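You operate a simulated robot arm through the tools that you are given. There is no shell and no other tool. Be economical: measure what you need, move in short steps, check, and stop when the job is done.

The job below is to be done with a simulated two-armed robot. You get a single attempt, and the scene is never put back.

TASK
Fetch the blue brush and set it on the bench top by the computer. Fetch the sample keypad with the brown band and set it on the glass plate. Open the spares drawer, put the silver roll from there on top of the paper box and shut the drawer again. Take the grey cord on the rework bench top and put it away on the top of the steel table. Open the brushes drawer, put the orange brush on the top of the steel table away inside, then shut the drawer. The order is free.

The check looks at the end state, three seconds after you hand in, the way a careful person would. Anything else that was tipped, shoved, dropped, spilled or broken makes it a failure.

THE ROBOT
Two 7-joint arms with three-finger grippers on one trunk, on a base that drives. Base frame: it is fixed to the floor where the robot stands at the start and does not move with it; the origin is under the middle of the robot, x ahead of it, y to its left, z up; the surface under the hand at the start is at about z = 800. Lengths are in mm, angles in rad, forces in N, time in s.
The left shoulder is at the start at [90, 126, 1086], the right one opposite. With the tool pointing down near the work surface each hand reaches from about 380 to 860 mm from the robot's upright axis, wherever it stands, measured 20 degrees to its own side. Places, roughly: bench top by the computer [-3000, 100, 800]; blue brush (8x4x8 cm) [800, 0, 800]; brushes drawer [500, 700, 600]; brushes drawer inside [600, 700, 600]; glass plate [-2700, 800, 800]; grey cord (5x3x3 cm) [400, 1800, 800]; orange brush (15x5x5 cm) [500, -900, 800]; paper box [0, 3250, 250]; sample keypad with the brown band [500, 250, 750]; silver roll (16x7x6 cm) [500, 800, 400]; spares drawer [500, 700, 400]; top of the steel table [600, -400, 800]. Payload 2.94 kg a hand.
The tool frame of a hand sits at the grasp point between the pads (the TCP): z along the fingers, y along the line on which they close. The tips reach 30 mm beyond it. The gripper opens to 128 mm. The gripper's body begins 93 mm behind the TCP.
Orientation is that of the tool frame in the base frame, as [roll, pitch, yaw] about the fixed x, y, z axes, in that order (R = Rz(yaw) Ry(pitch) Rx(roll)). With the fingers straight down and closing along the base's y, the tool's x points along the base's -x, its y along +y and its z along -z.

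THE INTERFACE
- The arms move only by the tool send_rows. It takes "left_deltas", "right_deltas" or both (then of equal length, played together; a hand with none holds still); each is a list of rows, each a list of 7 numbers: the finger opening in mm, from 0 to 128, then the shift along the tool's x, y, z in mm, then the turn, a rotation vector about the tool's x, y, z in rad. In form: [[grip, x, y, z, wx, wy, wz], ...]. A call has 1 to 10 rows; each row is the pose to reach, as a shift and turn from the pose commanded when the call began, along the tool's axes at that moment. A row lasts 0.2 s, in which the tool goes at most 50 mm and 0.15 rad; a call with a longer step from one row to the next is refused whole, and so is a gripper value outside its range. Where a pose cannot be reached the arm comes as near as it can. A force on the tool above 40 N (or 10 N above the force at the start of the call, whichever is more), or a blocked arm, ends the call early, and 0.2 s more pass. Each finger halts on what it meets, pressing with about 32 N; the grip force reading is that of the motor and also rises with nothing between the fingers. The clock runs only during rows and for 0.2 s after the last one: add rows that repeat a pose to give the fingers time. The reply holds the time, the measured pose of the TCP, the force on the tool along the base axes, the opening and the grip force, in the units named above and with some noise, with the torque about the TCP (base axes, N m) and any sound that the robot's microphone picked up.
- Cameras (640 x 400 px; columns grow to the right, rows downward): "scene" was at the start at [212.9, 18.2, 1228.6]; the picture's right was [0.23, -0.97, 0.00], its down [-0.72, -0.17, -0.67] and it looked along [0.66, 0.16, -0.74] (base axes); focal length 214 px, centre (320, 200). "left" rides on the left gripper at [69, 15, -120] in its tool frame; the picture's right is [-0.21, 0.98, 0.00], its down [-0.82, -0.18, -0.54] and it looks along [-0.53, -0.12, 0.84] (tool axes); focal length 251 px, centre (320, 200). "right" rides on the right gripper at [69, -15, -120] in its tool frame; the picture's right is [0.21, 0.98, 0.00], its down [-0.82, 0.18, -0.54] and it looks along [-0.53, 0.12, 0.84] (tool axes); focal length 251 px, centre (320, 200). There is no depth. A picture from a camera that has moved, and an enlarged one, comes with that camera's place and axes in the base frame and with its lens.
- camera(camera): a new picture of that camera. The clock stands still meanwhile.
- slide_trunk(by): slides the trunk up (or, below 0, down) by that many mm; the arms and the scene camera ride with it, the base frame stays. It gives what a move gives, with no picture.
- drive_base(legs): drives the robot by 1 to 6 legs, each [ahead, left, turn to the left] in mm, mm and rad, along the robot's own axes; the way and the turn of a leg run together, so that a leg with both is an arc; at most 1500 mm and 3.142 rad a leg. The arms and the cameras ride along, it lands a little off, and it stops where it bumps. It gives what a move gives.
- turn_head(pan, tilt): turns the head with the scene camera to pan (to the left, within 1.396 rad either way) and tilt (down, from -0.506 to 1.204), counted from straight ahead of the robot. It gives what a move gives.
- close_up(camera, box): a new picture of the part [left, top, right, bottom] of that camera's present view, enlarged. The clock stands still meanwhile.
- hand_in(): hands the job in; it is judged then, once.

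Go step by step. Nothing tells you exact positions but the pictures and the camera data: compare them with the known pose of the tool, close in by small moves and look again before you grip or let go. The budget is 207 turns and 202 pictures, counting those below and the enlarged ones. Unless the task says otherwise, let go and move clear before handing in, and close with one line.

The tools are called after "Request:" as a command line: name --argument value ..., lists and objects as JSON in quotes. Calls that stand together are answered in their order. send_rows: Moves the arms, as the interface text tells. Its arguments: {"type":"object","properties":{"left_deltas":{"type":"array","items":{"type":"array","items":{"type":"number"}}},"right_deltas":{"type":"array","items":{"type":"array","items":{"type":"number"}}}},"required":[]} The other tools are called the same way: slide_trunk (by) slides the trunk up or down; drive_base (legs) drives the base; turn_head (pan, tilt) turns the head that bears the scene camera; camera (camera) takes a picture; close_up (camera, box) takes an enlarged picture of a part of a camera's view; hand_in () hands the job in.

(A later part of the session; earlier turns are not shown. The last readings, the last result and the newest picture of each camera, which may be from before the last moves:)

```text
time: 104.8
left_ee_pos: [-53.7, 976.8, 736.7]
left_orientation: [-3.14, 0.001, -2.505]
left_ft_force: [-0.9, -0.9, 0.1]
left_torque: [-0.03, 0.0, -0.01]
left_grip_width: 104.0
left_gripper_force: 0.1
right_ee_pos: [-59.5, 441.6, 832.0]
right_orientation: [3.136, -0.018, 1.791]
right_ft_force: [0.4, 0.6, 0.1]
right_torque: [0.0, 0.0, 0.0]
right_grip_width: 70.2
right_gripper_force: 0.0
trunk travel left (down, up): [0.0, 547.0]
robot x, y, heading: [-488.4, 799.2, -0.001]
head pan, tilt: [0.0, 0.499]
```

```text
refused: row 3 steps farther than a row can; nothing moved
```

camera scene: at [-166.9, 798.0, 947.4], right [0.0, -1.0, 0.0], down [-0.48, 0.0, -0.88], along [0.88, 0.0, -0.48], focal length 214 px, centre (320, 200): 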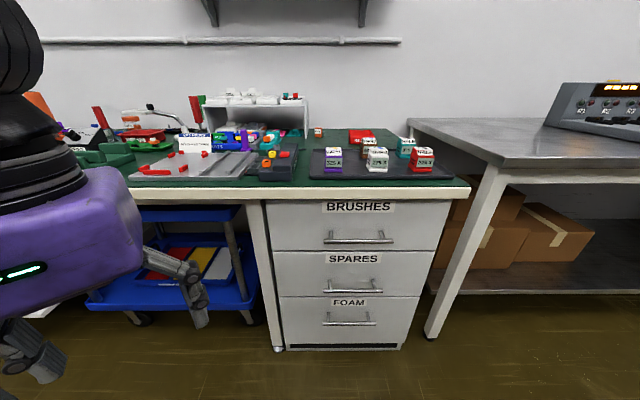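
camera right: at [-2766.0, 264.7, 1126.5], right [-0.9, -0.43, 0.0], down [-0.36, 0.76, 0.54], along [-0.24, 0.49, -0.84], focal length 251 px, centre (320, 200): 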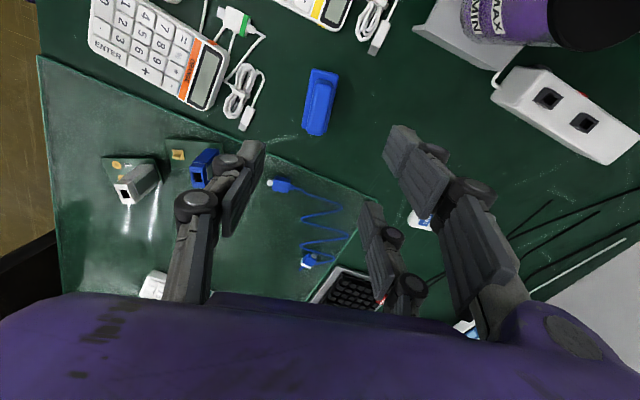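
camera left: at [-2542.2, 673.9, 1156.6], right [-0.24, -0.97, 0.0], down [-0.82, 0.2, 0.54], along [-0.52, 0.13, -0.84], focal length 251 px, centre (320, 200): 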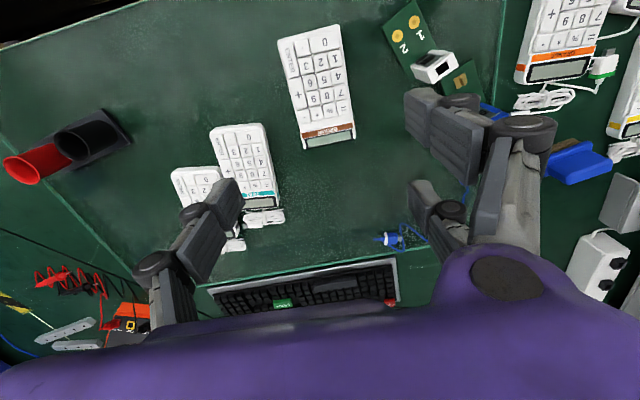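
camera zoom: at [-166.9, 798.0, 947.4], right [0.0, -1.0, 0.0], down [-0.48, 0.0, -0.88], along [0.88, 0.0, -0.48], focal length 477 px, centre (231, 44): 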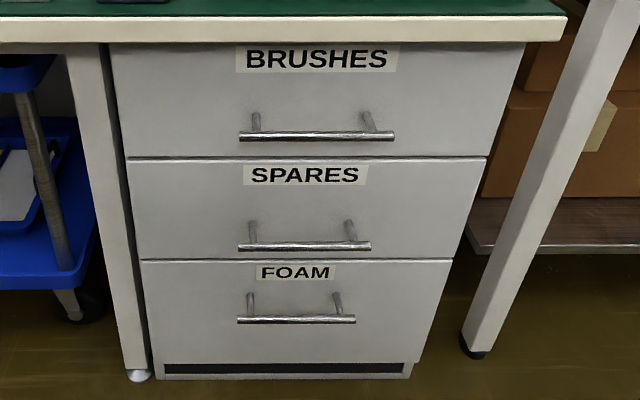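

Request:
send_rows --right_deltas '[[70, 24, 12, 30, 0, 0, 0.1], [70, 48, 24, 60, 0, 0, 0.2], [70, 72, 36, 90, 0, 0, 0.22], [70, 96, 48, 120, 0, 0, 0.22], [70, 120, 60, 150, 0, 0, 0.22], [70, 147, 74, 180, 0, 0, 0.22]]'

Request:
send_rows --right_deltas '[[70, 0, 0, 0, -0.14, 0, 0], [70, 0, 0, 0, -0.28, 0, 0], [70, 0, 0, 0, -0.42, 0, 0], [70, 0, 0, 0, -0.56, 0, 0], [70, 0, 0, 0, -0.7, 0, 0], [70, 0, 0, 0, -0.84, 0, 0], [70, 0, 0, 0, -0.98, 0, 0], [70, 0, 0, 0, -1.12, 0, 0], [70, 0, 0, 0, -1.26, 0, 0], [70, 0, 0, 0, -1.4, 0, 0]]'

Request:
camera --camera "scene"

Request:
camera --camera "right"

```text
time: 106.2
left_ee_pos: [-53.1, 976.4, 735.5]
left_orientation: [3.141, -0.001, -2.507]
left_ft_force: [0.0, 0.7, -0.2]
left_torque: [0.03, 0.06, -0.01]
left_grip_width: 104.1
left_gripper_force: 0.1
right_ee_pos: [-17.8, 603.8, 654.2]
right_orientation: [3.14, -0.021, 1.57]
right_ft_force: [1.4, -0.7, -1.3]
right_torque: [0.03, 0.05, -0.02]
right_grip_width: 69.7
right_gripper_force: 0.0
trunk travel left (down, up): [0.0, 547.0]
robot x, y, heading: [-485.9, 799.2, -0.005]
head pan, tilt: [0.0, 0.499]
```

```text
time: 108.6
left_ee_pos: [-55.4, 975.8, 735.4]
left_orientation: [-3.141, 0.0, -2.508]
left_ft_force: [-1.0, 0.0, 0.1]
left_torque: [0.0, 0.0, 0.03]
left_grip_width: 103.8
left_gripper_force: 0.0
right_ee_pos: [105.5, 467.3, 537.7]
right_orientation: [2.202, 0.186, 1.543]
right_ft_force: [-0.8, -0.1, 0.6]
right_torque: [0.06, 0.01, 0.03]
right_grip_width: 70.1
right_gripper_force: 0.0
right hand out of reach, approached as far as the arm can: row 2, 3, 4, 5, 6, 7, 8, 9, 10
trunk travel left (down, up): [0.0, 547.0]
robot x, y, heading: [-489.7, 802.0, -0.001]
head pan, tilt: [0.0, 0.499]
stopped in row 10 (right hand): the arm was blocked; the commanded pose is now the measured one
```

```text
143 pictures are left
camera scene: at [-167.5, 797.5, 947.5], right [-0.01, -1.0, 0.0], down [-0.48, 0.0, -0.88], along [0.88, -0.01, -0.48], focal length 214 px, centre (320, 200)
```

scene: 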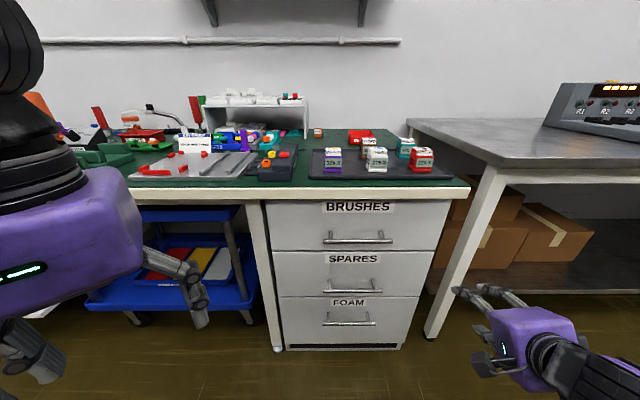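

```text
142 pictures are left
camera right: at [3.3, 548.6, 580.9], right [0.59, 0.34, 0.74], down [-0.35, -0.71, 0.61], along [0.73, -0.61, -0.3], focal length 251 px, centre (320, 200)
```

right: 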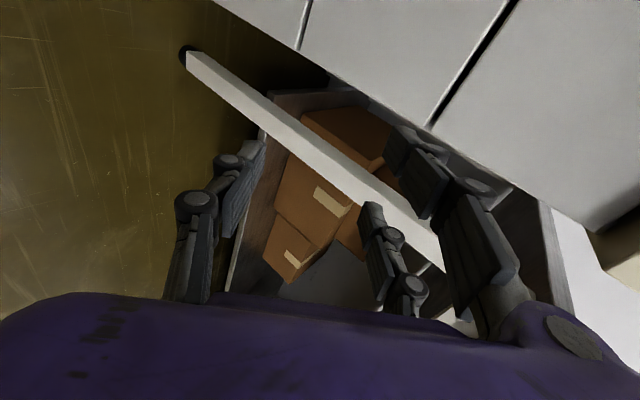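

That forward-pointing pose needs more distance from the drawers. I'll back the base off 220 mm and then finish turning the hand to point forward.

Request:
drive_base --legs '[[-220, 0, 0]]'

Request:
send_rows --right_deltas '[[70, 24, 17, 27, -0.1, 0.015, 0.03], [70, 48, 34, 54, -0.21, 0.03, 0.06], [70, 72, 51, 81, -0.32, 0.045, 0.09], [70, 96, 68, 108, -0.42, 0.06, 0.12], [70, 120, 85, 135, -0.53, 0.075, 0.15], [70, 143, 103, 161, -0.631, 0.09, 0.176], [70, 143, 103, 161, -0.631, 0.09, 0.176]]'

Request:
camera --camera "scene"

Request:
camera --camera "right"

```text
time: 110.3
left_ee_pos: [-269.0, 975.2, 735.6]
left_orientation: [3.141, 0.0, -2.506]
left_ft_force: [0.7, -0.1, 0.0]
left_torque: [-0.06, -0.01, -0.02]
left_grip_width: 103.9
left_gripper_force: 0.0
right_ee_pos: [-106.8, 468.1, 537.2]
right_orientation: [2.201, 0.182, 1.546]
right_ft_force: [-0.3, 0.2, -0.6]
right_torque: [0.0, -0.02, 0.01]
right_grip_width: 70.1
right_gripper_force: 0.0
trunk travel left (down, up): [0.0, 547.0]
robot x, y, heading: [-704.0, 800.1, -0.007]
head pan, tilt: [0.0, 0.499]
```

```text
time: 111.3
left_ee_pos: [-267.9, 976.4, 734.6]
left_orientation: [-3.141, 0.0, -2.509]
left_ft_force: [-0.3, 0.2, 0.3]
left_torque: [-0.02, 0.0, -0.01]
left_grip_width: 103.9
left_gripper_force: 0.0
right_ee_pos: [55.6, 495.5, 607.6]
right_orientation: [1.613, 0.29, 1.504]
right_ft_force: [0.2, 0.4, -0.9]
right_torque: [0.02, 0.02, -0.02]
right_grip_width: 70.1
right_gripper_force: 0.1
right hand out of reach, approached as far as the arm can: row 1, 2
trunk travel left (down, up): [0.0, 547.0]
robot x, y, heading: [-701.4, 798.6, -0.007]
head pan, tilt: [0.0, 0.499]
stopped in row 5 (right hand): the arm was blocked; the commanded pose is now the measured one
```

```text
141 pictures are left
camera scene: at [-380.1, 798.4, 947.3], right [-0.01, -1.0, 0.0], down [-0.48, 0.0, -0.88], along [0.88, -0.01, -0.48], focal length 214 px, centre (320, 200)
```

scene: 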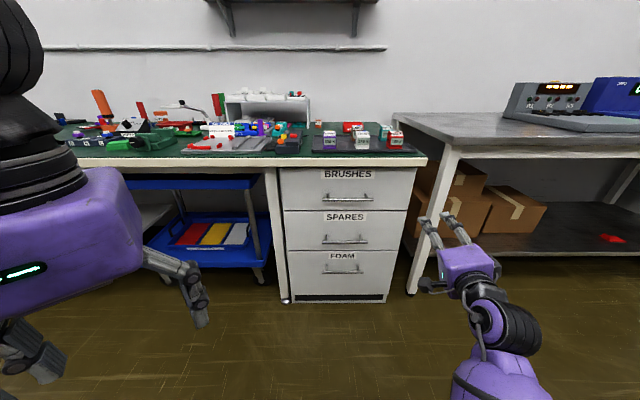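

```text
140 pictures are left
camera right: at [-59.6, 567.3, 577.5], right [0.07, 0.48, 0.87], down [-0.58, -0.69, 0.43], along [0.81, -0.54, 0.23], focal length 251 px, centre (320, 200)
```

right: 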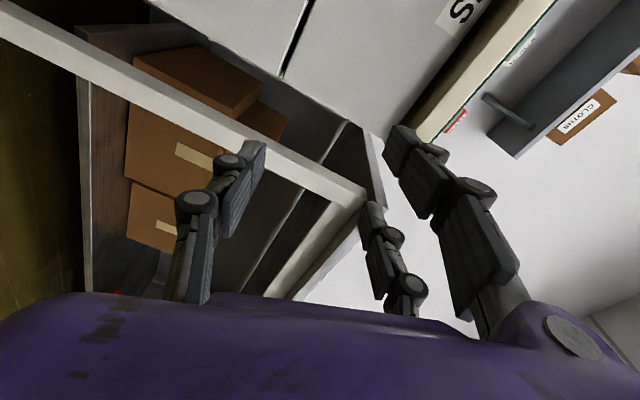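

Request:
send_rows --right_deltas '[[70, 0, 0, 0, 0, 0, 0.1], [70, 0, 0, 0, 0, 0, 0.2], [70, 0, 0, 0, 0, 0, 0.29], [70, 0, 0, 0, 0, 0, 0.29]]'

```text
time: 112.3
left_ee_pos: [-269.1, 976.2, 736.3]
left_orientation: [3.141, 0.002, -2.506]
left_ft_force: [-0.1, 0.9, 0.4]
left_torque: [0.02, 0.01, -0.02]
left_grip_width: 103.9
left_gripper_force: 0.0
right_ee_pos: [55.1, 497.8, 607.4]
right_orientation: [1.612, -0.001, 1.493]
right_ft_force: [0.3, 0.2, 0.7]
right_torque: [0.03, 0.04, -0.01]
right_grip_width: 69.9
right_gripper_force: 0.1
trunk travel left (down, up): [0.0, 547.0]
robot x, y, heading: [-710.3, 798.5, -0.005]
head pan, tilt: [0.0, 0.499]
```

Request:
send_rows --right_deltas '[[70, 30, -25, 5, 0, 0, 0], [70, 60, -50, 10, -0.04, 0.078, 0], [70, 92, -76, 15, -0.04, 0.078, 0], [70, 124, -102, 20, -0.04, 0.078, 0], [70, 155, -128, 25, -0.04, 0.078, 0], [70, 186, -154, 30, -0.04, 0.078, 0], [70, 214, -177, 45, -0.04, 0.078, 0], [70, 214, -177, 45, -0.04, 0.078, 0]]'

Request:
camera --camera "scene"

Request:
camera --camera "right"

```text
time: 113.4
left_ee_pos: [-269.0, 977.5, 734.9]
left_orientation: [3.14, 0.0, -2.507]
left_ft_force: [0.5, -0.2, 0.0]
left_torque: [-0.01, -0.02, -0.03]
left_grip_width: 103.8
left_gripper_force: 0.1
right_ee_pos: [116.8, 583.5, 584.2]
right_orientation: [1.432, 0.147, 1.55]
right_ft_force: [0.9, -0.9, -0.8]
right_torque: [0.01, 0.01, 0.02]
right_grip_width: 69.8
right_gripper_force: 0.0
trunk travel left (down, up): [0.0, 547.0]
robot x, y, heading: [-703.5, 798.2, -0.012]
head pan, tilt: [0.0, 0.499]
stopped in row 5 (right hand): the arm was blocked; the commanded pose is now the measured one
```

```text
139 pictures are left
camera scene: at [-380.4, 798.3, 947.4], right [-0.01, -1.0, 0.0], down [-0.48, 0.0, -0.88], along [0.88, -0.01, -0.48], focal length 214 px, centre (320, 200)
```

scene: 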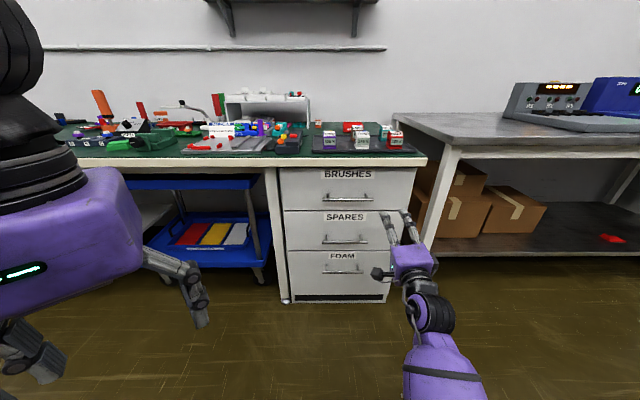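

```text
138 pictures are left
camera right: at [2.5, 649.2, 542.7], right [-0.13, 0.36, 0.93], down [-0.58, -0.79, 0.22], along [0.81, -0.5, 0.31], focal length 251 px, centre (320, 200)
```

right: 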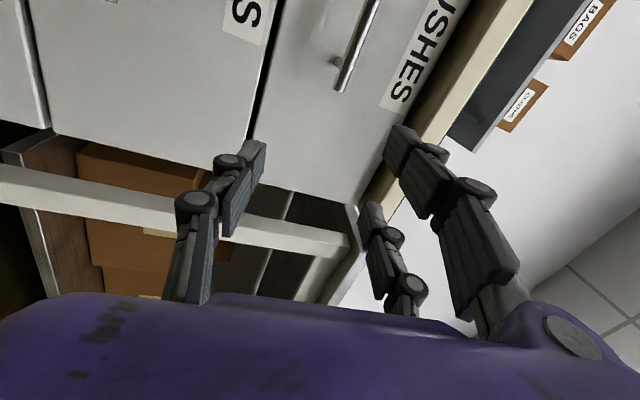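

The arm stalls near its limits on the inner side, so I'll shift the base left 120 mm. That way the handle lies to the outside of the right shoulder.

Request:
drive_base --legs '[[0, 120, 0.01]]'

Request:
send_rows --right_deltas '[[70, 0, -5, 0, 0.07, 0, 0.07], [70, 0, -10, 0, 0.135, 0.02, 0.147], [70, 0, -30, 0, 0.135, 0.02, 0.147], [70, 0, -60, 0, 0.135, 0.02, 0.147]]'

```text
time: 115.1
left_ee_pos: [-269.6, 1101.1, 735.0]
left_orientation: [3.141, 0.001, -2.497]
left_ft_force: [-0.5, 1.2, 0.5]
left_torque: [0.02, 0.04, 0.02]
left_grip_width: 104.0
left_gripper_force: 0.0
right_ee_pos: [118.7, 712.0, 584.6]
right_orientation: [1.434, 0.148, 1.563]
right_ft_force: [0.8, 0.3, 0.4]
right_torque: [-0.02, 0.0, -0.04]
right_grip_width: 70.1
right_gripper_force: 0.0
trunk travel left (down, up): [0.0, 547.0]
robot x, y, heading: [-702.6, 922.9, 0.005]
head pan, tilt: [0.0, 0.499]
```

```text
time: 116.1
left_ee_pos: [-269.0, 1100.1, 734.9]
left_orientation: [-3.141, 0.0, -2.497]
left_ft_force: [0.3, 0.7, 1.0]
left_torque: [0.02, 0.01, 0.01]
left_grip_width: 103.9
left_gripper_force: 0.1
right_ee_pos: [125.8, 703.2, 521.3]
right_orientation: [1.575, 0.0, 1.594]
right_ft_force: [0.0, 0.3, 0.0]
right_torque: [0.01, 0.04, 0.0]
right_grip_width: 69.9
right_gripper_force: 0.0
trunk travel left (down, up): [0.0, 547.0]
robot x, y, heading: [-700.5, 920.0, 0.006]
head pan, tilt: [0.0, 0.499]
```

Request:
send_rows --right_deltas '[[70, 0, -30, 0, 0, 0, 0], [70, 0, -60, 0, 0, 0, 0], [70, 0, -90, 0, 0, 0, 0], [70, 0, -90, 10, 0, 0, 0]]'

Request:
camera --camera "right"

Request:
turn_head --pan -0.2 --tilt 0.5

Request:
camera --camera "scene"

```text
time: 117.1
left_ee_pos: [-270.7, 1100.7, 736.1]
left_orientation: [-3.141, -0.002, -2.498]
left_ft_force: [-0.5, 0.2, 0.4]
left_torque: [0.0, 0.0, 0.0]
left_grip_width: 104.0
left_gripper_force: 0.2
right_ee_pos: [135.9, 702.1, 434.9]
right_orientation: [1.57, 0.002, 1.591]
right_ft_force: [0.3, 0.5, -0.4]
right_torque: [-0.01, 0.02, 0.01]
right_grip_width: 70.2
right_gripper_force: 0.1
trunk travel left (down, up): [0.0, 547.0]
robot x, y, heading: [-705.1, 920.5, 0.008]
head pan, tilt: [0.0, 0.499]
```

```text
137 pictures are left
camera right: at [16.6, 769.1, 418.2], right [0.0, 0.22, 0.98], down [-0.52, -0.83, 0.18], along [0.85, -0.51, 0.12], focal length 251 px, centre (320, 200)
```

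right: 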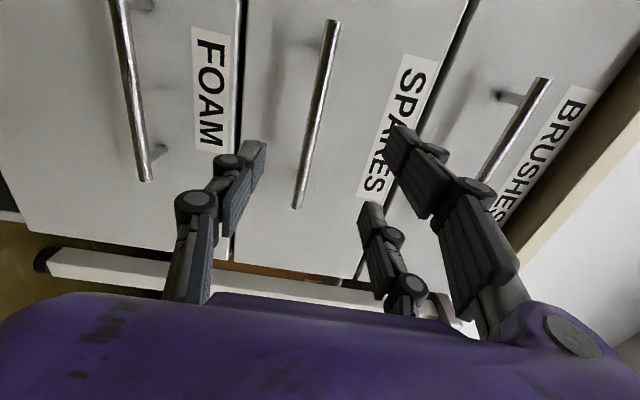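

```text
time: 117.9
left_ee_pos: [-270.0, 1101.2, 736.1]
left_orientation: [3.141, 0.0, -2.497]
left_ft_force: [0.1, 0.1, 0.8]
left_torque: [0.0, -0.01, 0.0]
left_grip_width: 103.5
left_gripper_force: 0.0
right_ee_pos: [136.1, 702.7, 434.7]
right_orientation: [1.572, 0.002, 1.591]
right_ft_force: [0.3, 0.6, -0.1]
right_torque: [0.0, -0.03, 0.0]
right_grip_width: 69.8
right_gripper_force: 0.1
trunk travel left (down, up): [0.0, 547.0]
robot x, y, heading: [-703.4, 921.2, -0.0]
head pan, tilt: [-0.201, 0.499]
```

```text
136 pictures are left
camera scene: at [-381.9, 903.3, 947.4], right [-0.19, -0.98, 0.0], down [-0.47, 0.09, -0.88], along [0.86, -0.17, -0.48], focal length 214 px, centre (320, 200)
```

scene: 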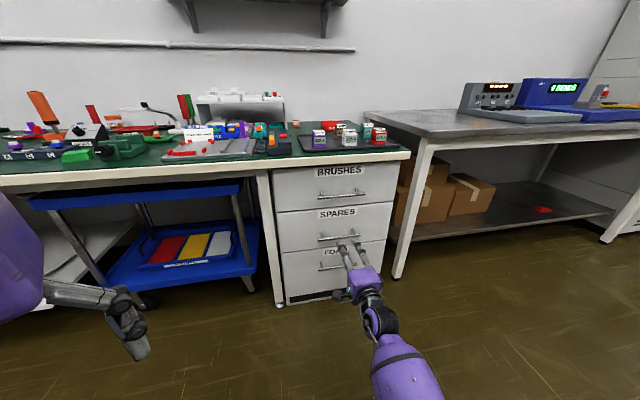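

The handle is centred at y≈699, z≈427. I'll lower the hand 8 mm and advance.

Request:
send_rows --right_deltas '[[70, 0, -8, 30, 0, 0, 0], [70, 0, -8, 60, 0, 0, 0], [70, 0, -8, 85, 0, 0, 0], [70, 0, -8, 90, 0, 0, 0]]'

Request:
camera --camera "right"

```text
time: 118.9
left_ee_pos: [-270.3, 1100.6, 736.3]
left_orientation: [-3.14, -0.001, -2.499]
left_ft_force: [-0.1, 0.3, 0.7]
left_torque: [0.06, 0.01, 0.02]
left_grip_width: 103.9
left_gripper_force: 0.0
right_ee_pos: [228.0, 703.8, 426.3]
right_orientation: [1.572, 0.002, 1.59]
right_ft_force: [0.5, 0.0, -0.1]
right_torque: [0.01, -0.02, 0.01]
right_grip_width: 70.1
right_gripper_force: 0.1
trunk travel left (down, up): [0.0, 547.0]
robot x, y, heading: [-703.6, 920.1, 0.006]
head pan, tilt: [-0.201, 0.499]
```

```text
135 pictures are left
camera right: at [107.5, 770.0, 411.8], right [0.0, 0.22, 0.98], down [-0.52, -0.83, 0.18], along [0.85, -0.51, 0.12], focal length 251 px, centre (320, 200)
```

right: 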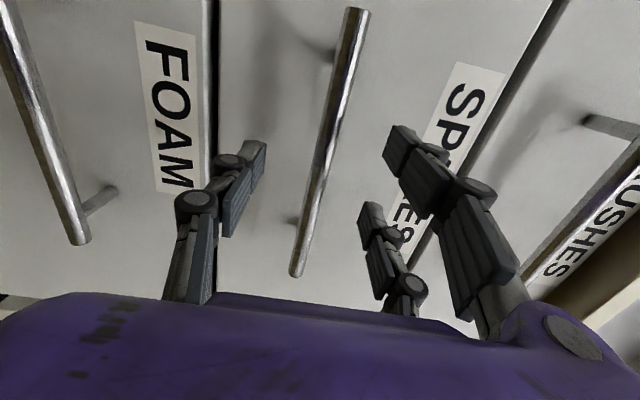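

Request:
send_rows --right_deltas '[[70, 0, 1, 8, 0, 0, 0], [70, 0, 1, 15, 0, 0, 0], [50, 0, 1, 15, 0, 0, 0], [30, 0, 1, 15, 0, 0, 0], [10, 0, 1, 15, 0, 0, 0], [4, 0, 1, 15, 0, 0, 0], [4, 0, 1, 15, 0, 0, 0]]'

Request:
camera --camera "right"

```text
time: 120.5
left_ee_pos: [-270.2, 1101.0, 735.5]
left_orientation: [3.141, -0.001, -2.497]
left_ft_force: [0.4, 0.3, 0.1]
left_torque: [0.0, 0.0, -0.01]
left_grip_width: 103.8
left_gripper_force: 0.0
right_ee_pos: [242.1, 704.1, 427.3]
right_orientation: [1.573, 0.0, 1.592]
right_ft_force: [1.2, 0.2, -2.6]
right_torque: [0.74, 0.02, -0.01]
right_grip_width: 10.2
right_gripper_force: 38.1
trunk travel left (down, up): [0.0, 547.0]
robot x, y, heading: [-704.9, 918.5, 0.009]
head pan, tilt: [-0.201, 0.499]
```

```text
134 pictures are left
camera right: at [122.1, 771.4, 411.5], right [0.0, 0.22, 0.98], down [-0.52, -0.83, 0.18], along [0.85, -0.51, 0.12], focal length 251 px, centre (320, 200)
```

right: 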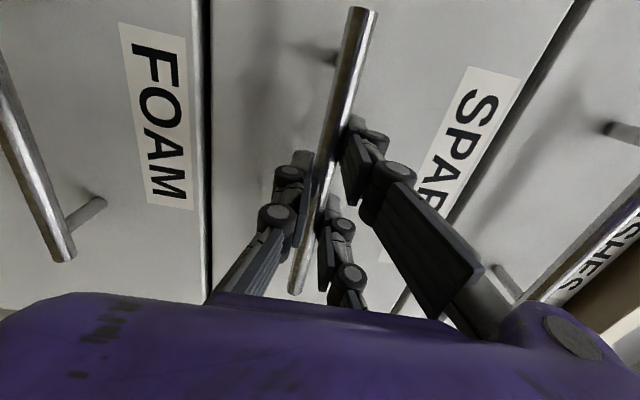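

The bar is gripped. I'll pull the drawer open by driving back.

Request:
drive_base --legs '[[-150, 0, 0]]'

Request:
camera --camera "scene"

```text
time: 121.8
left_ee_pos: [-416.2, 1100.3, 735.2]
left_orientation: [3.141, 0.0, -2.497]
left_ft_force: [-0.3, -0.2, -0.3]
left_torque: [0.0, -0.01, -0.01]
left_grip_width: 103.6
left_gripper_force: 0.1
right_ee_pos: [97.0, 706.3, 427.0]
right_orientation: [1.572, 0.002, 1.595]
right_ft_force: [1.8, 0.2, -3.6]
right_torque: [0.93, 0.01, 0.31]
right_grip_width: 10.1
right_gripper_force: 37.8
trunk travel left (down, up): [0.0, 547.0]
robot x, y, heading: [-847.2, 919.1, 0.008]
head pan, tilt: [-0.201, 0.499]
```

```text
133 pictures are left
camera scene: at [-527.9, 902.6, 947.2], right [-0.19, -0.98, 0.0], down [-0.47, 0.09, -0.88], along [0.86, -0.17, -0.48], focal length 214 px, centre (320, 200)
```

scene: 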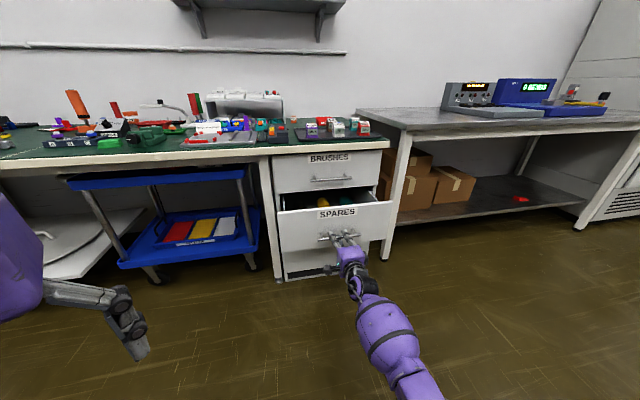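

Opening nicely; I'll pull further.

Request:
drive_base --legs '[[-130, 0, 0]]'

Request:
camera --camera "scene"

Request:
close_up --camera "scene" --box '[240, 140, 400, 270]'

```text
time: 123.1
left_ee_pos: [-548.7, 1099.8, 734.7]
left_orientation: [3.141, 0.0, -2.497]
left_ft_force: [0.6, -0.1, 0.4]
left_torque: [0.0, -0.04, 0.0]
left_grip_width: 103.9
left_gripper_force: 0.2
right_ee_pos: [-37.4, 705.0, 426.9]
right_orientation: [1.572, -0.001, 1.592]
right_ft_force: [0.4, 12.3, -1.6]
right_torque: [0.9, -0.05, 0.42]
right_grip_width: 10.4
right_gripper_force: 37.1
trunk travel left (down, up): [0.0, 547.0]
robot x, y, heading: [-982.1, 921.7, 0.005]
head pan, tilt: [-0.201, 0.499]
```

```text
132 pictures are left
camera scene: at [-661.6, 902.2, 947.3], right [-0.2, -0.98, 0.0], down [-0.47, 0.09, -0.88], along [0.86, -0.17, -0.48], focal length 214 px, centre (320, 200)
```

scene: 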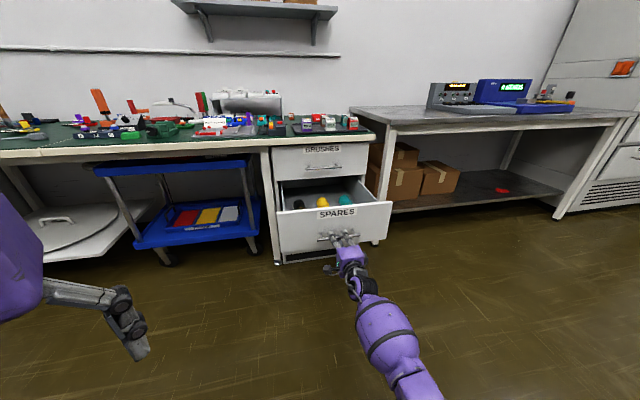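

```text
3.08 times, centred on (320, 205) of scene
camera zoom: at [-661.6, 902.2, 947.3], right [-0.2, -0.98, 0.0], down [-0.47, 0.09, -0.88], along [0.86, -0.17, -0.48], focal length 660 px, centre (320, 185)
```

zoom: 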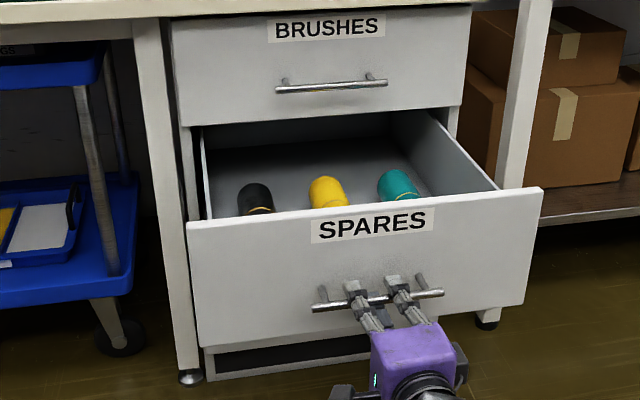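

I'll release the handle, withdraw the hand, and raise the trunk for a look inside.

Request:
send_rows --right_deltas '[[30, 0, 0, 0, 0, 0, 0], [70, 0, 0, 0, 0, 0, 0], [70, 0, 0, 0, 0, 0, 0], [70, 0, 0, -30, 0, 0, 0], [70, 0, 0, -70, 0, 0, 0], [70, 0, 0, -90, 0, 0, 0]]'

Request:
slide_trunk --by 300

Request:
turn_head --pan -0.2 --tilt 0.6

Request:
camera --camera "scene"

Request:
close_up --camera "scene" --box '[240, 140, 400, 270]'

```text
time: 124.5
left_ee_pos: [-550.2, 1099.1, 734.6]
left_orientation: [-3.14, 0.002, -2.498]
left_ft_force: [0.5, 0.3, -0.2]
left_torque: [-0.04, 0.01, 0.0]
left_grip_width: 104.0
left_gripper_force: 0.1
right_ee_pos: [-126.0, 701.6, 428.3]
right_orientation: [1.572, -0.001, 1.594]
right_ft_force: [0.3, 0.8, -0.2]
right_torque: [0.0, 0.01, 0.0]
right_grip_width: 69.8
right_gripper_force: 0.0
trunk travel left (down, up): [0.0, 547.0]
robot x, y, heading: [-981.7, 916.6, -0.003]
head pan, tilt: [-0.201, 0.499]
```

```text
time: 127.5
left_ee_pos: [-550.0, 1098.3, 1034.9]
left_orientation: [3.141, -0.001, -2.498]
left_ft_force: [-0.5, -0.1, -0.3]
left_torque: [0.01, -0.02, -0.01]
left_grip_width: 103.8
left_gripper_force: 0.0
right_ee_pos: [-128.0, 702.7, 725.9]
right_orientation: [1.575, -0.001, 1.593]
right_ft_force: [0.0, 1.0, 0.0]
right_torque: [-0.01, 0.03, 0.02]
right_grip_width: 70.1
right_gripper_force: 0.0
trunk travel left (down, up): [-300.0, 247.0]
robot x, y, heading: [-983.7, 918.0, 0.0]
head pan, tilt: [-0.201, 0.499]
```

```text
time: 128.2
left_ee_pos: [-550.0, 1099.3, 1035.2]
left_orientation: [-3.141, 0.001, -2.497]
left_ft_force: [-0.4, 0.2, 0.4]
left_torque: [0.01, 0.0, 0.01]
left_grip_width: 103.8
left_gripper_force: 0.1
right_ee_pos: [-128.0, 703.2, 727.2]
right_orientation: [1.573, 0.002, 1.594]
right_ft_force: [-0.1, -0.9, -0.1]
right_torque: [-0.01, 0.02, 0.0]
right_grip_width: 69.9
right_gripper_force: 0.0
trunk travel left (down, up): [-300.0, 247.0]
robot x, y, heading: [-983.5, 921.2, 0.01]
head pan, tilt: [-0.201, 0.6]
```

```text
130 pictures are left
camera scene: at [-760.0, 902.1, 1248.0], right [-0.2, -0.98, 0.0], down [-0.55, 0.11, -0.83], along [0.81, -0.16, -0.56], focal length 214 px, centre (320, 200)
```

scene: 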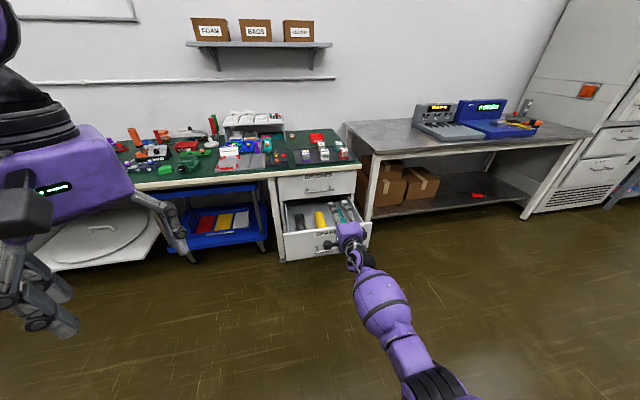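

```text
3.08 times, centred on (320, 205) of scene
camera zoom: at [-760.0, 902.1, 1248.0], right [-0.2, -0.98, 0.0], down [-0.55, 0.11, -0.83], along [0.81, -0.16, -0.56], focal length 660 px, centre (320, 185)
```

zoom: 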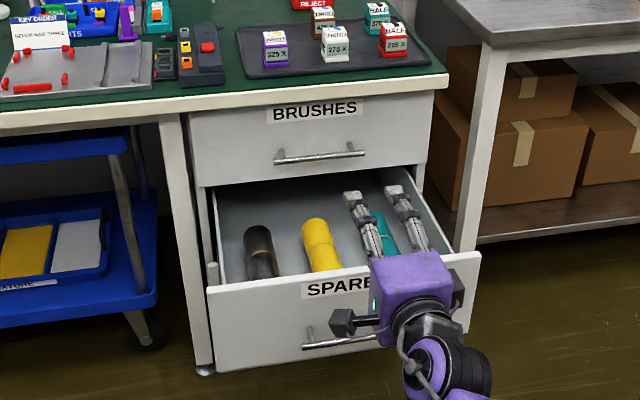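

Request:
send_rows --right_deltas '[[70, -20, 30, -10, 0.14, 0, 0], [70, -40, 60, -20, 0.28, 0, 0], [70, -60, 90, -35, 0.42, 0, 0], [70, -80, 120, -50, 0.56, 0, 0], [70, -100, 150, -65, 0.7, 0, 0], [70, -120, 180, -80, 0.84, 0, 0], [70, -140, 210, -95, 0.98, 0, 0], [70, -160, 230, -110, 1.12, 0, 0], [70, -180, 250, -125, 1.26, 0, 0], [70, -200, 270, -140, 1.4, 0, 0]]'

Request:
drive_base --legs '[[400, 60, 0]]'

Request:
turn_head --pan -0.35 --tilt 0.9

Request:
camera --camera "scene"

```text
time: 130.4
left_ee_pos: [-550.4, 1100.0, 1034.9]
left_orientation: [-3.141, 0.0, -2.497]
left_ft_force: [-0.8, -0.4, 0.8]
left_torque: [-0.04, 0.03, 0.0]
left_grip_width: 104.0
left_gripper_force: 0.0
right_ee_pos: [-263.3, 499.6, 999.5]
right_orientation: [2.975, 0.001, 1.595]
right_ft_force: [-0.3, 0.2, -0.4]
right_torque: [-0.03, 0.03, 0.01]
right_grip_width: 70.1
right_gripper_force: 0.1
trunk travel left (down, up): [-300.0, 247.0]
robot x, y, heading: [-985.5, 918.8, 0.003]
head pan, tilt: [-0.201, 0.6]
```

```text
time: 132.9
left_ee_pos: [-150.7, 1157.0, 1035.4]
left_orientation: [3.142, 0.001, -2.504]
left_ft_force: [0.0, 0.6, -0.2]
left_torque: [-0.02, 0.0, 0.02]
left_grip_width: 103.9
left_gripper_force: 0.0
right_ee_pos: [130.2, 554.2, 1000.1]
right_orientation: [2.97, -0.001, 1.587]
right_ft_force: [0.4, -0.3, 0.4]
right_torque: [0.04, 0.01, 0.02]
right_grip_width: 69.9
right_gripper_force: 0.1
trunk travel left (down, up): [-300.0, 247.0]
robot x, y, heading: [-586.1, 979.6, -0.007]
head pan, tilt: [-0.201, 0.6]
```

```text
time: 133.7
left_ee_pos: [-150.8, 1155.9, 1035.4]
left_orientation: [-3.14, 0.0, -2.504]
left_ft_force: [0.2, -0.1, -0.8]
left_torque: [0.0, 0.04, 0.02]
left_grip_width: 104.0
left_gripper_force: 0.0
right_ee_pos: [129.7, 553.9, 999.7]
right_orientation: [2.973, 0.001, 1.587]
right_ft_force: [-0.3, -0.5, -0.7]
right_torque: [0.01, -0.03, -0.03]
right_grip_width: 70.1
right_gripper_force: 0.0
trunk travel left (down, up): [-300.0, 247.0]
robot x, y, heading: [-586.9, 982.1, -0.008]
head pan, tilt: [-0.351, 0.901]
```

```text
128 pictures are left
camera scene: at [-379.0, 952.3, 1223.2], right [-0.35, -0.94, 0.0], down [-0.73, 0.27, -0.62], along [0.58, -0.22, -0.78], focal length 214 px, centre (320, 200)
```

scene: 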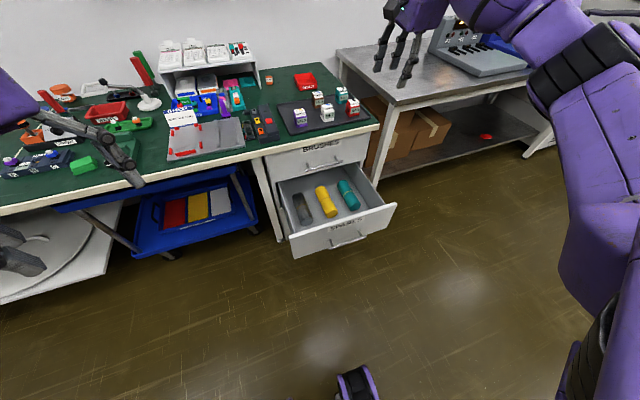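

Request:
close_up --camera "scene" --box '[260, 150, 410, 260]'

```text
3.64 times, centred on (335, 205) of scene
camera zoom: at [-379.0, 952.3, 1223.2], right [-0.35, -0.94, 0.0], down [-0.73, 0.27, -0.62], along [0.58, -0.22, -0.78], focal length 780 px, centre (266, 182)
```

zoom: 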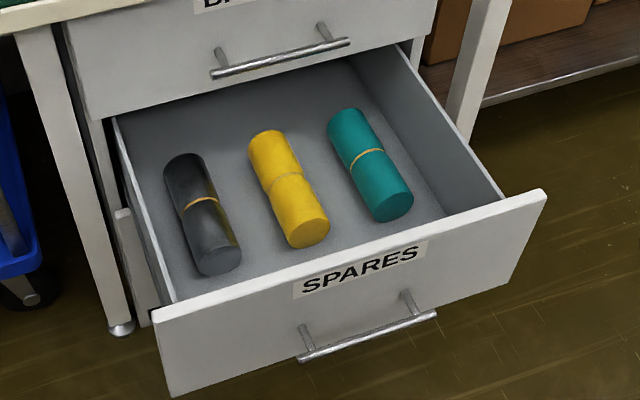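

The left roll, dark-reflecting chrome, is the silver one: centre about (217,817), lying along x. I'll retract the right hand and shift the robot so the left hand can reach in.

Request:
send_rows --right_deltas '[[70, 0, -45, 0, 0, 0, 0], [70, 0, -90, 0, 0.1, 0, 0], [70, 0, -135, 0, 0.17, 0, 0], [70, 0, -180, 0, 0.17, 0, 0], [70, 0, -225, 0, 0.17, 0, 0], [70, 0, -270, 0, 0.17, 0, 0], [70, 0, -300, 0, 0.17, 0, 0]]'

Request:
drive_base --legs '[[0, -360, 0], [140, 0, 0]]'

Request:
turn_head --pan 0.2 --tilt 1.0

Request:
camera --camera "scene"

```text
time: 135.3
left_ee_pos: [-151.5, 1156.8, 1035.1]
left_orientation: [-3.14, 0.0, -2.503]
left_ft_force: [0.2, 0.0, 0.3]
left_torque: [0.02, -0.01, 0.01]
left_grip_width: 103.8
left_gripper_force: 0.1
right_ee_pos: [-169.0, 550.7, 950.2]
right_orientation: [3.141, 0.0, 1.586]
right_ft_force: [-0.3, 0.2, -0.2]
right_torque: [0.0, -0.01, -0.01]
right_grip_width: 69.9
right_gripper_force: 0.0
trunk travel left (down, up): [-300.0, 247.0]
robot x, y, heading: [-582.7, 977.6, -0.005]
head pan, tilt: [-0.351, 0.901]
```

```text
time: 140.1
left_ee_pos: [-17.2, 786.2, 1036.0]
left_orientation: [-3.141, -0.001, -2.496]
left_ft_force: [0.7, 0.9, 0.0]
left_torque: [0.05, 0.02, -0.02]
left_grip_width: 103.9
left_gripper_force: 0.1
right_ee_pos: [-27.7, 181.7, 950.3]
right_orientation: [-3.139, 0.001, 1.595]
right_ft_force: [-0.9, 0.5, -0.2]
right_torque: [0.01, 0.03, -0.01]
right_grip_width: 69.9
right_gripper_force: 0.0
trunk travel left (down, up): [-300.0, 247.0]
robot x, y, heading: [-449.7, 603.9, 0.006]
head pan, tilt: [-0.351, 0.901]
```

```text
time: 141.0
left_ee_pos: [-16.5, 786.0, 1035.7]
left_orientation: [3.14, 0.0, -2.494]
left_ft_force: [-0.5, 0.6, 0.3]
left_torque: [-0.03, 0.0, -0.02]
left_grip_width: 103.8
left_gripper_force: 0.0
right_ee_pos: [-27.5, 180.9, 950.0]
right_orientation: [-3.14, 0.0, 1.595]
right_ft_force: [0.3, -1.2, 0.8]
right_torque: [0.04, -0.01, 0.01]
right_grip_width: 70.0
right_gripper_force: 0.1
trunk travel left (down, up): [-300.0, 247.0]
robot x, y, heading: [-447.0, 606.6, 0.001]
head pan, tilt: [0.201, 1.0]
```

```text
126 pictures are left
camera scene: at [-245.4, 620.6, 1215.9], right [0.2, -0.98, 0.0], down [-0.82, -0.17, -0.54], along [0.53, 0.11, -0.84], focal length 214 px, centre (320, 200)
```

scene: 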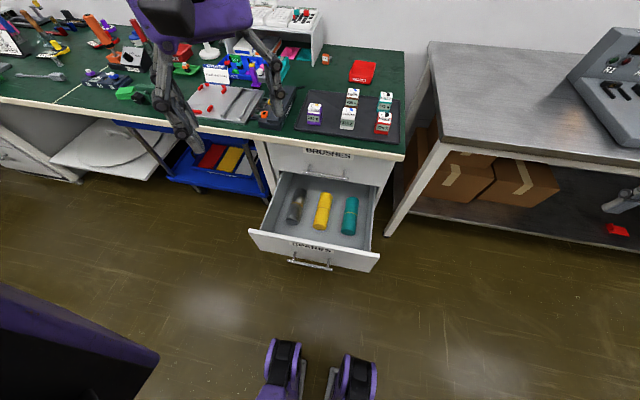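

The roll is at about (208,818,407). To keep the wrist clear of the bench edge (x≈240), I'll tilt the left hand forward about 0.45 rad and go in from the front.

Request:
send_rows --left_deltas '[[95, -24, -10, 0, 0, 0, 0.13], [95, -48, -20, 0, 0, 0, 0.26], [95, -72, -30, 0, 0, 0, 0.39], [95, -96, -40, 0, 0, 0, 0.52], [95, -120, -50, 0, 0, 0, 0.647]]'

Request:
send_rows --left_deltas '[[95, 0, 0, 0, 0, -0.15, 0], [95, 0, 0, 0, 0, -0.3, 0], [95, 0, 0, 0, 0, -0.45, 0], [95, 0, 0, 0, 0, -0.45, 0]]'

Request:
slide_trunk --by -300

Request:
camera --camera "left"

Request:
camera --camera "scene"

```text
time: 142.2
left_ee_pos: [109.4, 819.6, 1034.9]
left_orientation: [-3.141, 0.0, 3.138]
left_ft_force: [0.0, -0.8, -0.7]
left_torque: [-0.03, 0.02, 0.0]
left_grip_width: 94.7
left_gripper_force: 0.1
right_ee_pos: [-26.5, 180.8, 949.8]
right_orientation: [-3.141, 0.0, 1.596]
right_ft_force: [1.0, 0.7, 0.1]
right_torque: [0.02, 0.03, -0.02]
right_grip_width: 69.9
right_gripper_force: 0.1
trunk travel left (down, up): [-300.0, 247.0]
robot x, y, heading: [-449.4, 606.5, 0.006]
head pan, tilt: [0.201, 1.0]
```

```text
time: 143.2
left_ee_pos: [108.7, 818.2, 1035.4]
left_orientation: [3.141, 0.453, 3.14]
left_ft_force: [0.6, 0.4, 1.0]
left_torque: [0.02, 0.01, 0.01]
left_grip_width: 94.9
left_gripper_force: 0.1
right_ee_pos: [-27.8, 180.7, 950.6]
right_orientation: [-3.14, 0.0, 1.594]
right_ft_force: [0.0, -0.4, 0.0]
right_torque: [-0.01, 0.0, -0.03]
right_grip_width: 69.9
right_gripper_force: 0.1
trunk travel left (down, up): [-300.0, 247.0]
robot x, y, heading: [-447.7, 604.5, 0.003]
head pan, tilt: [0.201, 1.0]
```

```text
time: 146.2
left_ee_pos: [109.8, 819.2, 735.9]
left_orientation: [3.14, 0.452, 3.14]
left_ft_force: [0.9, 0.7, 0.1]
left_torque: [-0.03, -0.01, 0.03]
left_grip_width: 95.1
left_gripper_force: 0.1
right_ee_pos: [-26.5, 181.6, 650.3]
right_orientation: [-3.141, -0.001, 1.595]
right_ft_force: [-0.2, -0.4, -0.4]
right_torque: [-0.02, 0.01, -0.01]
right_grip_width: 70.0
right_gripper_force: 0.1
trunk travel left (down, up): [0.0, 547.0]
robot x, y, heading: [-447.5, 607.1, 0.006]
head pan, tilt: [0.201, 1.0]
```

```text
125 pictures are left
camera left: at [-5.8, 834.4, 812.6], right [0.2, 0.98, 0.09], down [0.5, -0.18, 0.84], along [0.84, -0.12, -0.53], focal length 251 px, centre (320, 200)
```

left: 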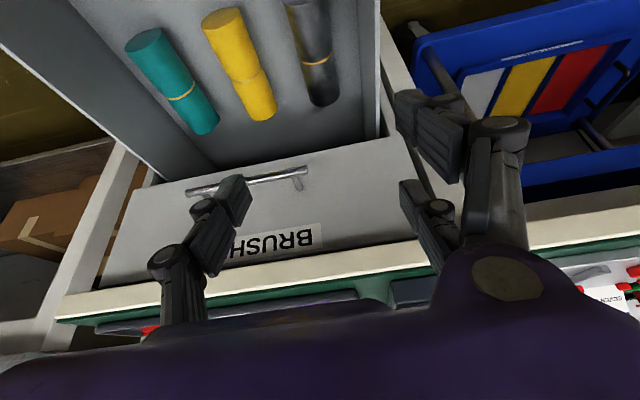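

```text
124 pictures are left
camera scene: at [-149.9, 621.2, 906.3], right [0.2, -0.98, 0.0], down [-0.82, -0.17, -0.54], along [0.53, 0.11, -0.84], focal length 214 px, centre (320, 200)
```

scene: 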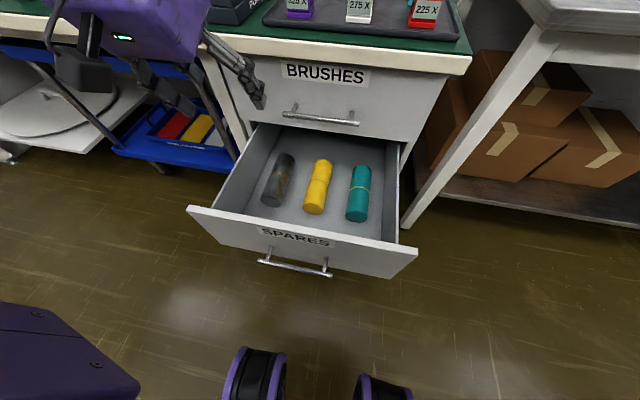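

Request:
send_rows --left_deltas '[[90, 20, 1, 40, 0, 0.05, 0], [90, 36, 1, 80, 0, 0.1, 0], [90, 40, 1, 125, 0, 0.15, 0], [90, 36, 1, 165, 0, 0.15, 0], [90, 25, 1, 205, 0, 0.15, 0], [90, 17, 1, 231, 0, 0.15, 0], [90, 17, 1, 231, 0, 0.15, 0]]'

Request:
camera --camera "left"

Request:
camera --camera "scene"

```text
time: 147.8
left_ee_pos: [193.6, 819.2, 520.3]
left_orientation: [-3.141, 0.3, 3.141]
left_ft_force: [0.6, 0.9, -0.3]
left_torque: [0.01, 0.02, -0.01]
left_grip_width: 90.0
left_gripper_force: 0.0
right_ee_pos: [-27.3, 181.3, 650.1]
right_orientation: [-3.138, 0.0, 1.596]
right_ft_force: [1.3, 0.3, 0.8]
right_torque: [-0.01, -0.04, 0.02]
right_grip_width: 69.8
right_gripper_force: 0.1
trunk travel left (down, up): [0.0, 547.0]
robot x, y, heading: [-450.1, 605.2, 0.006]
head pan, tilt: [0.201, 1.0]
```

```text
123 pictures are left
camera left: at [92.9, 836.0, 613.7], right [0.21, 0.98, 0.06], down [0.62, -0.18, 0.76], along [0.75, -0.12, -0.65], focal length 251 px, centre (320, 200)
```

left: 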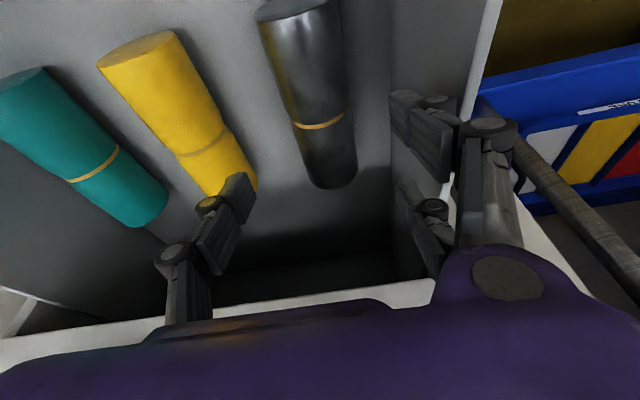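

```text
122 pictures are left
camera scene: at [-149.8, 621.2, 906.3], right [0.2, -0.98, 0.0], down [-0.82, -0.17, -0.54], along [0.53, 0.11, -0.84], focal length 214 px, centre (320, 200)
```

scene: 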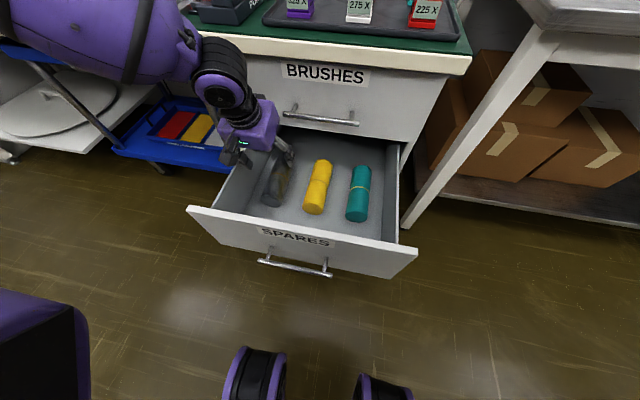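

The silver roll is confirmed, with its ring at the centre near x≈206. I'll descend around it.

Request:
send_rows --left_deltas '[[84, 10, 1, 35, 0, 0, 0], [84, 17, 1, 65, 0, 0, 0], [84, 21, 1, 85, 0, 0, 0], [84, 23, 1, 95, 0, 0, 0], [84, 23, 1, 95, 0, 0, 0]]'

Request:
camera --camera "left"

```text
time: 149.0
left_ee_pos: [203.0, 819.4, 424.6]
left_orientation: [3.141, 0.3, 3.139]
left_ft_force: [0.8, -1.2, 0.7]
left_torque: [-0.03, 0.0, 0.02]
left_grip_width: 83.5
left_gripper_force: 0.0
right_ee_pos: [-27.5, 180.7, 650.2]
right_orientation: [-3.14, -0.002, 1.596]
right_ft_force: [-0.5, 0.7, 0.3]
right_torque: [0.0, 0.0, 0.01]
right_grip_width: 69.9
right_gripper_force: 0.1
trunk travel left (down, up): [0.0, 547.0]
robot x, y, heading: [-450.0, 604.7, 0.002]
head pan, tilt: [0.201, 1.0]
```

```text
121 pictures are left
camera left: at [99.6, 835.0, 518.5], right [0.21, 0.98, 0.06], down [0.62, -0.18, 0.76], along [0.75, -0.12, -0.65], focal length 251 px, centre (320, 200)
```

left: 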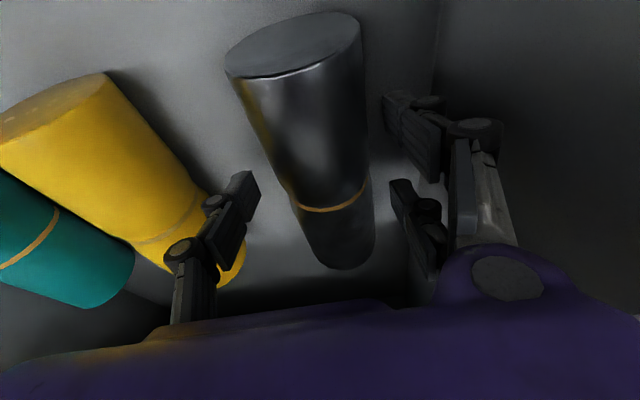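

Request:
send_rows --left_deltas '[[70, 0, 2, 0, 0, 0, 0], [58, 0, 3, 0, 0, 0, 0], [45, 0, 3, 0, 0, 0, 0], [40, 0, 3, 0, 0, 0, 0], [40, 0, 3, 0, 0, 0, 0]]'

Request:
camera --camera "left"

```text
time: 150.2
left_ee_pos: [201.0, 822.4, 424.0]
left_orientation: [-3.141, 0.301, 3.141]
left_ft_force: [-0.2, -0.4, 3.6]
left_torque: [-0.01, 0.16, 0.01]
left_grip_width: 62.5
left_gripper_force: 31.2
right_ee_pos: [-27.3, 180.1, 651.5]
right_orientation: [3.14, 0.0, 1.595]
right_ft_force: [0.3, 0.7, 1.2]
right_torque: [-0.02, 0.03, 0.0]
right_grip_width: 70.1
right_gripper_force: 0.1
trunk travel left (down, up): [0.0, 547.0]
robot x, y, heading: [-448.0, 606.8, 0.001]
head pan, tilt: [0.201, 1.0]
```

```text
120 pictures are left
camera left: at [98.7, 838.3, 517.7], right [0.21, 0.98, 0.06], down [0.62, -0.18, 0.76], along [0.75, -0.12, -0.65], focal length 251 px, centre (320, 200)
```

left: 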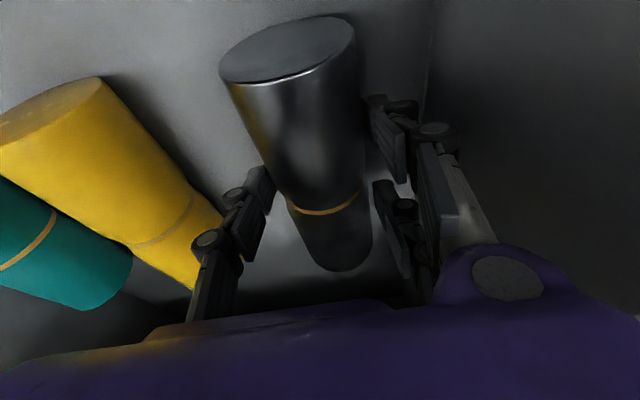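

Gripped at 62 mm. I'll lift a little, draw back out from under the bench edge, then rise.

Request:
send_rows --left_deltas '[[40, -9, 0, -29, 0, 0, 0], [40, 18, 0, -42, 0, 0, 0], [40, 45, 0, -56, 0, 0, 0], [40, 60, 0, -90, 0, 0, 0], [40, 75, 0, -128, 0, 0, 0], [40, 62, 0, -170, 0, 0, 0], [40, 48, 0, -212, 0, 0, 0], [40, 34, 0, -255, 0, 0, 0], [40, 20, 0, -300, 0, 0, 0], [40, 16, 0, -319, 0, 0, 0]]'

Request:
camera --camera "left"

Request:
camera --camera "scene"

```text
time: 152.4
left_ee_pos: [90.2, 824.8, 723.3]
left_orientation: [-3.142, 0.3, 3.14]
left_ft_force: [0.6, 0.5, -0.6]
left_torque: [-0.02, 0.0, -0.04]
left_grip_width: 63.0
left_gripper_force: 31.8
right_ee_pos: [-27.4, 181.7, 650.2]
right_orientation: [-3.139, 0.0, 1.596]
right_ft_force: [-0.4, -0.6, 0.2]
right_torque: [-0.02, -0.01, -0.04]
right_grip_width: 70.0
right_gripper_force: 0.1
trunk travel left (down, up): [0.0, 547.0]
robot x, y, heading: [-449.6, 609.6, 0.007]
head pan, tilt: [0.201, 1.0]
```

```text
119 pictures are left
camera left: at [-11.3, 839.8, 816.4], right [0.21, 0.98, 0.06], down [0.62, -0.18, 0.76], along [0.75, -0.12, -0.65], focal length 251 px, centre (320, 200)
```

left: 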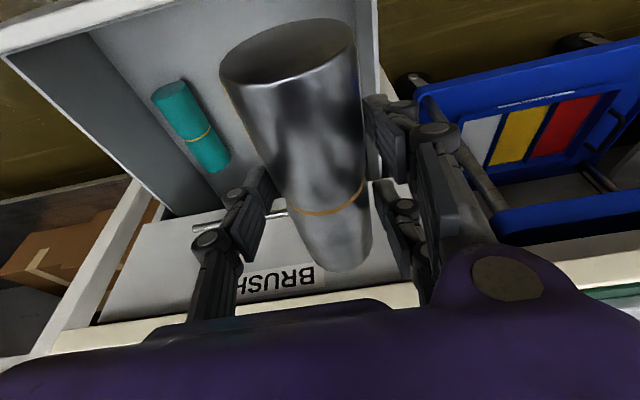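

```text
118 pictures are left
camera scene: at [-149.8, 621.2, 906.3], right [0.2, -0.98, 0.0], down [-0.82, -0.17, -0.54], along [0.53, 0.11, -0.84], focal length 214 px, centre (320, 200)
```

scene: 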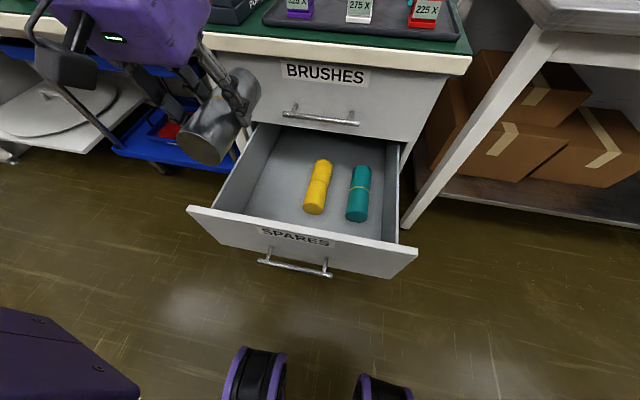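

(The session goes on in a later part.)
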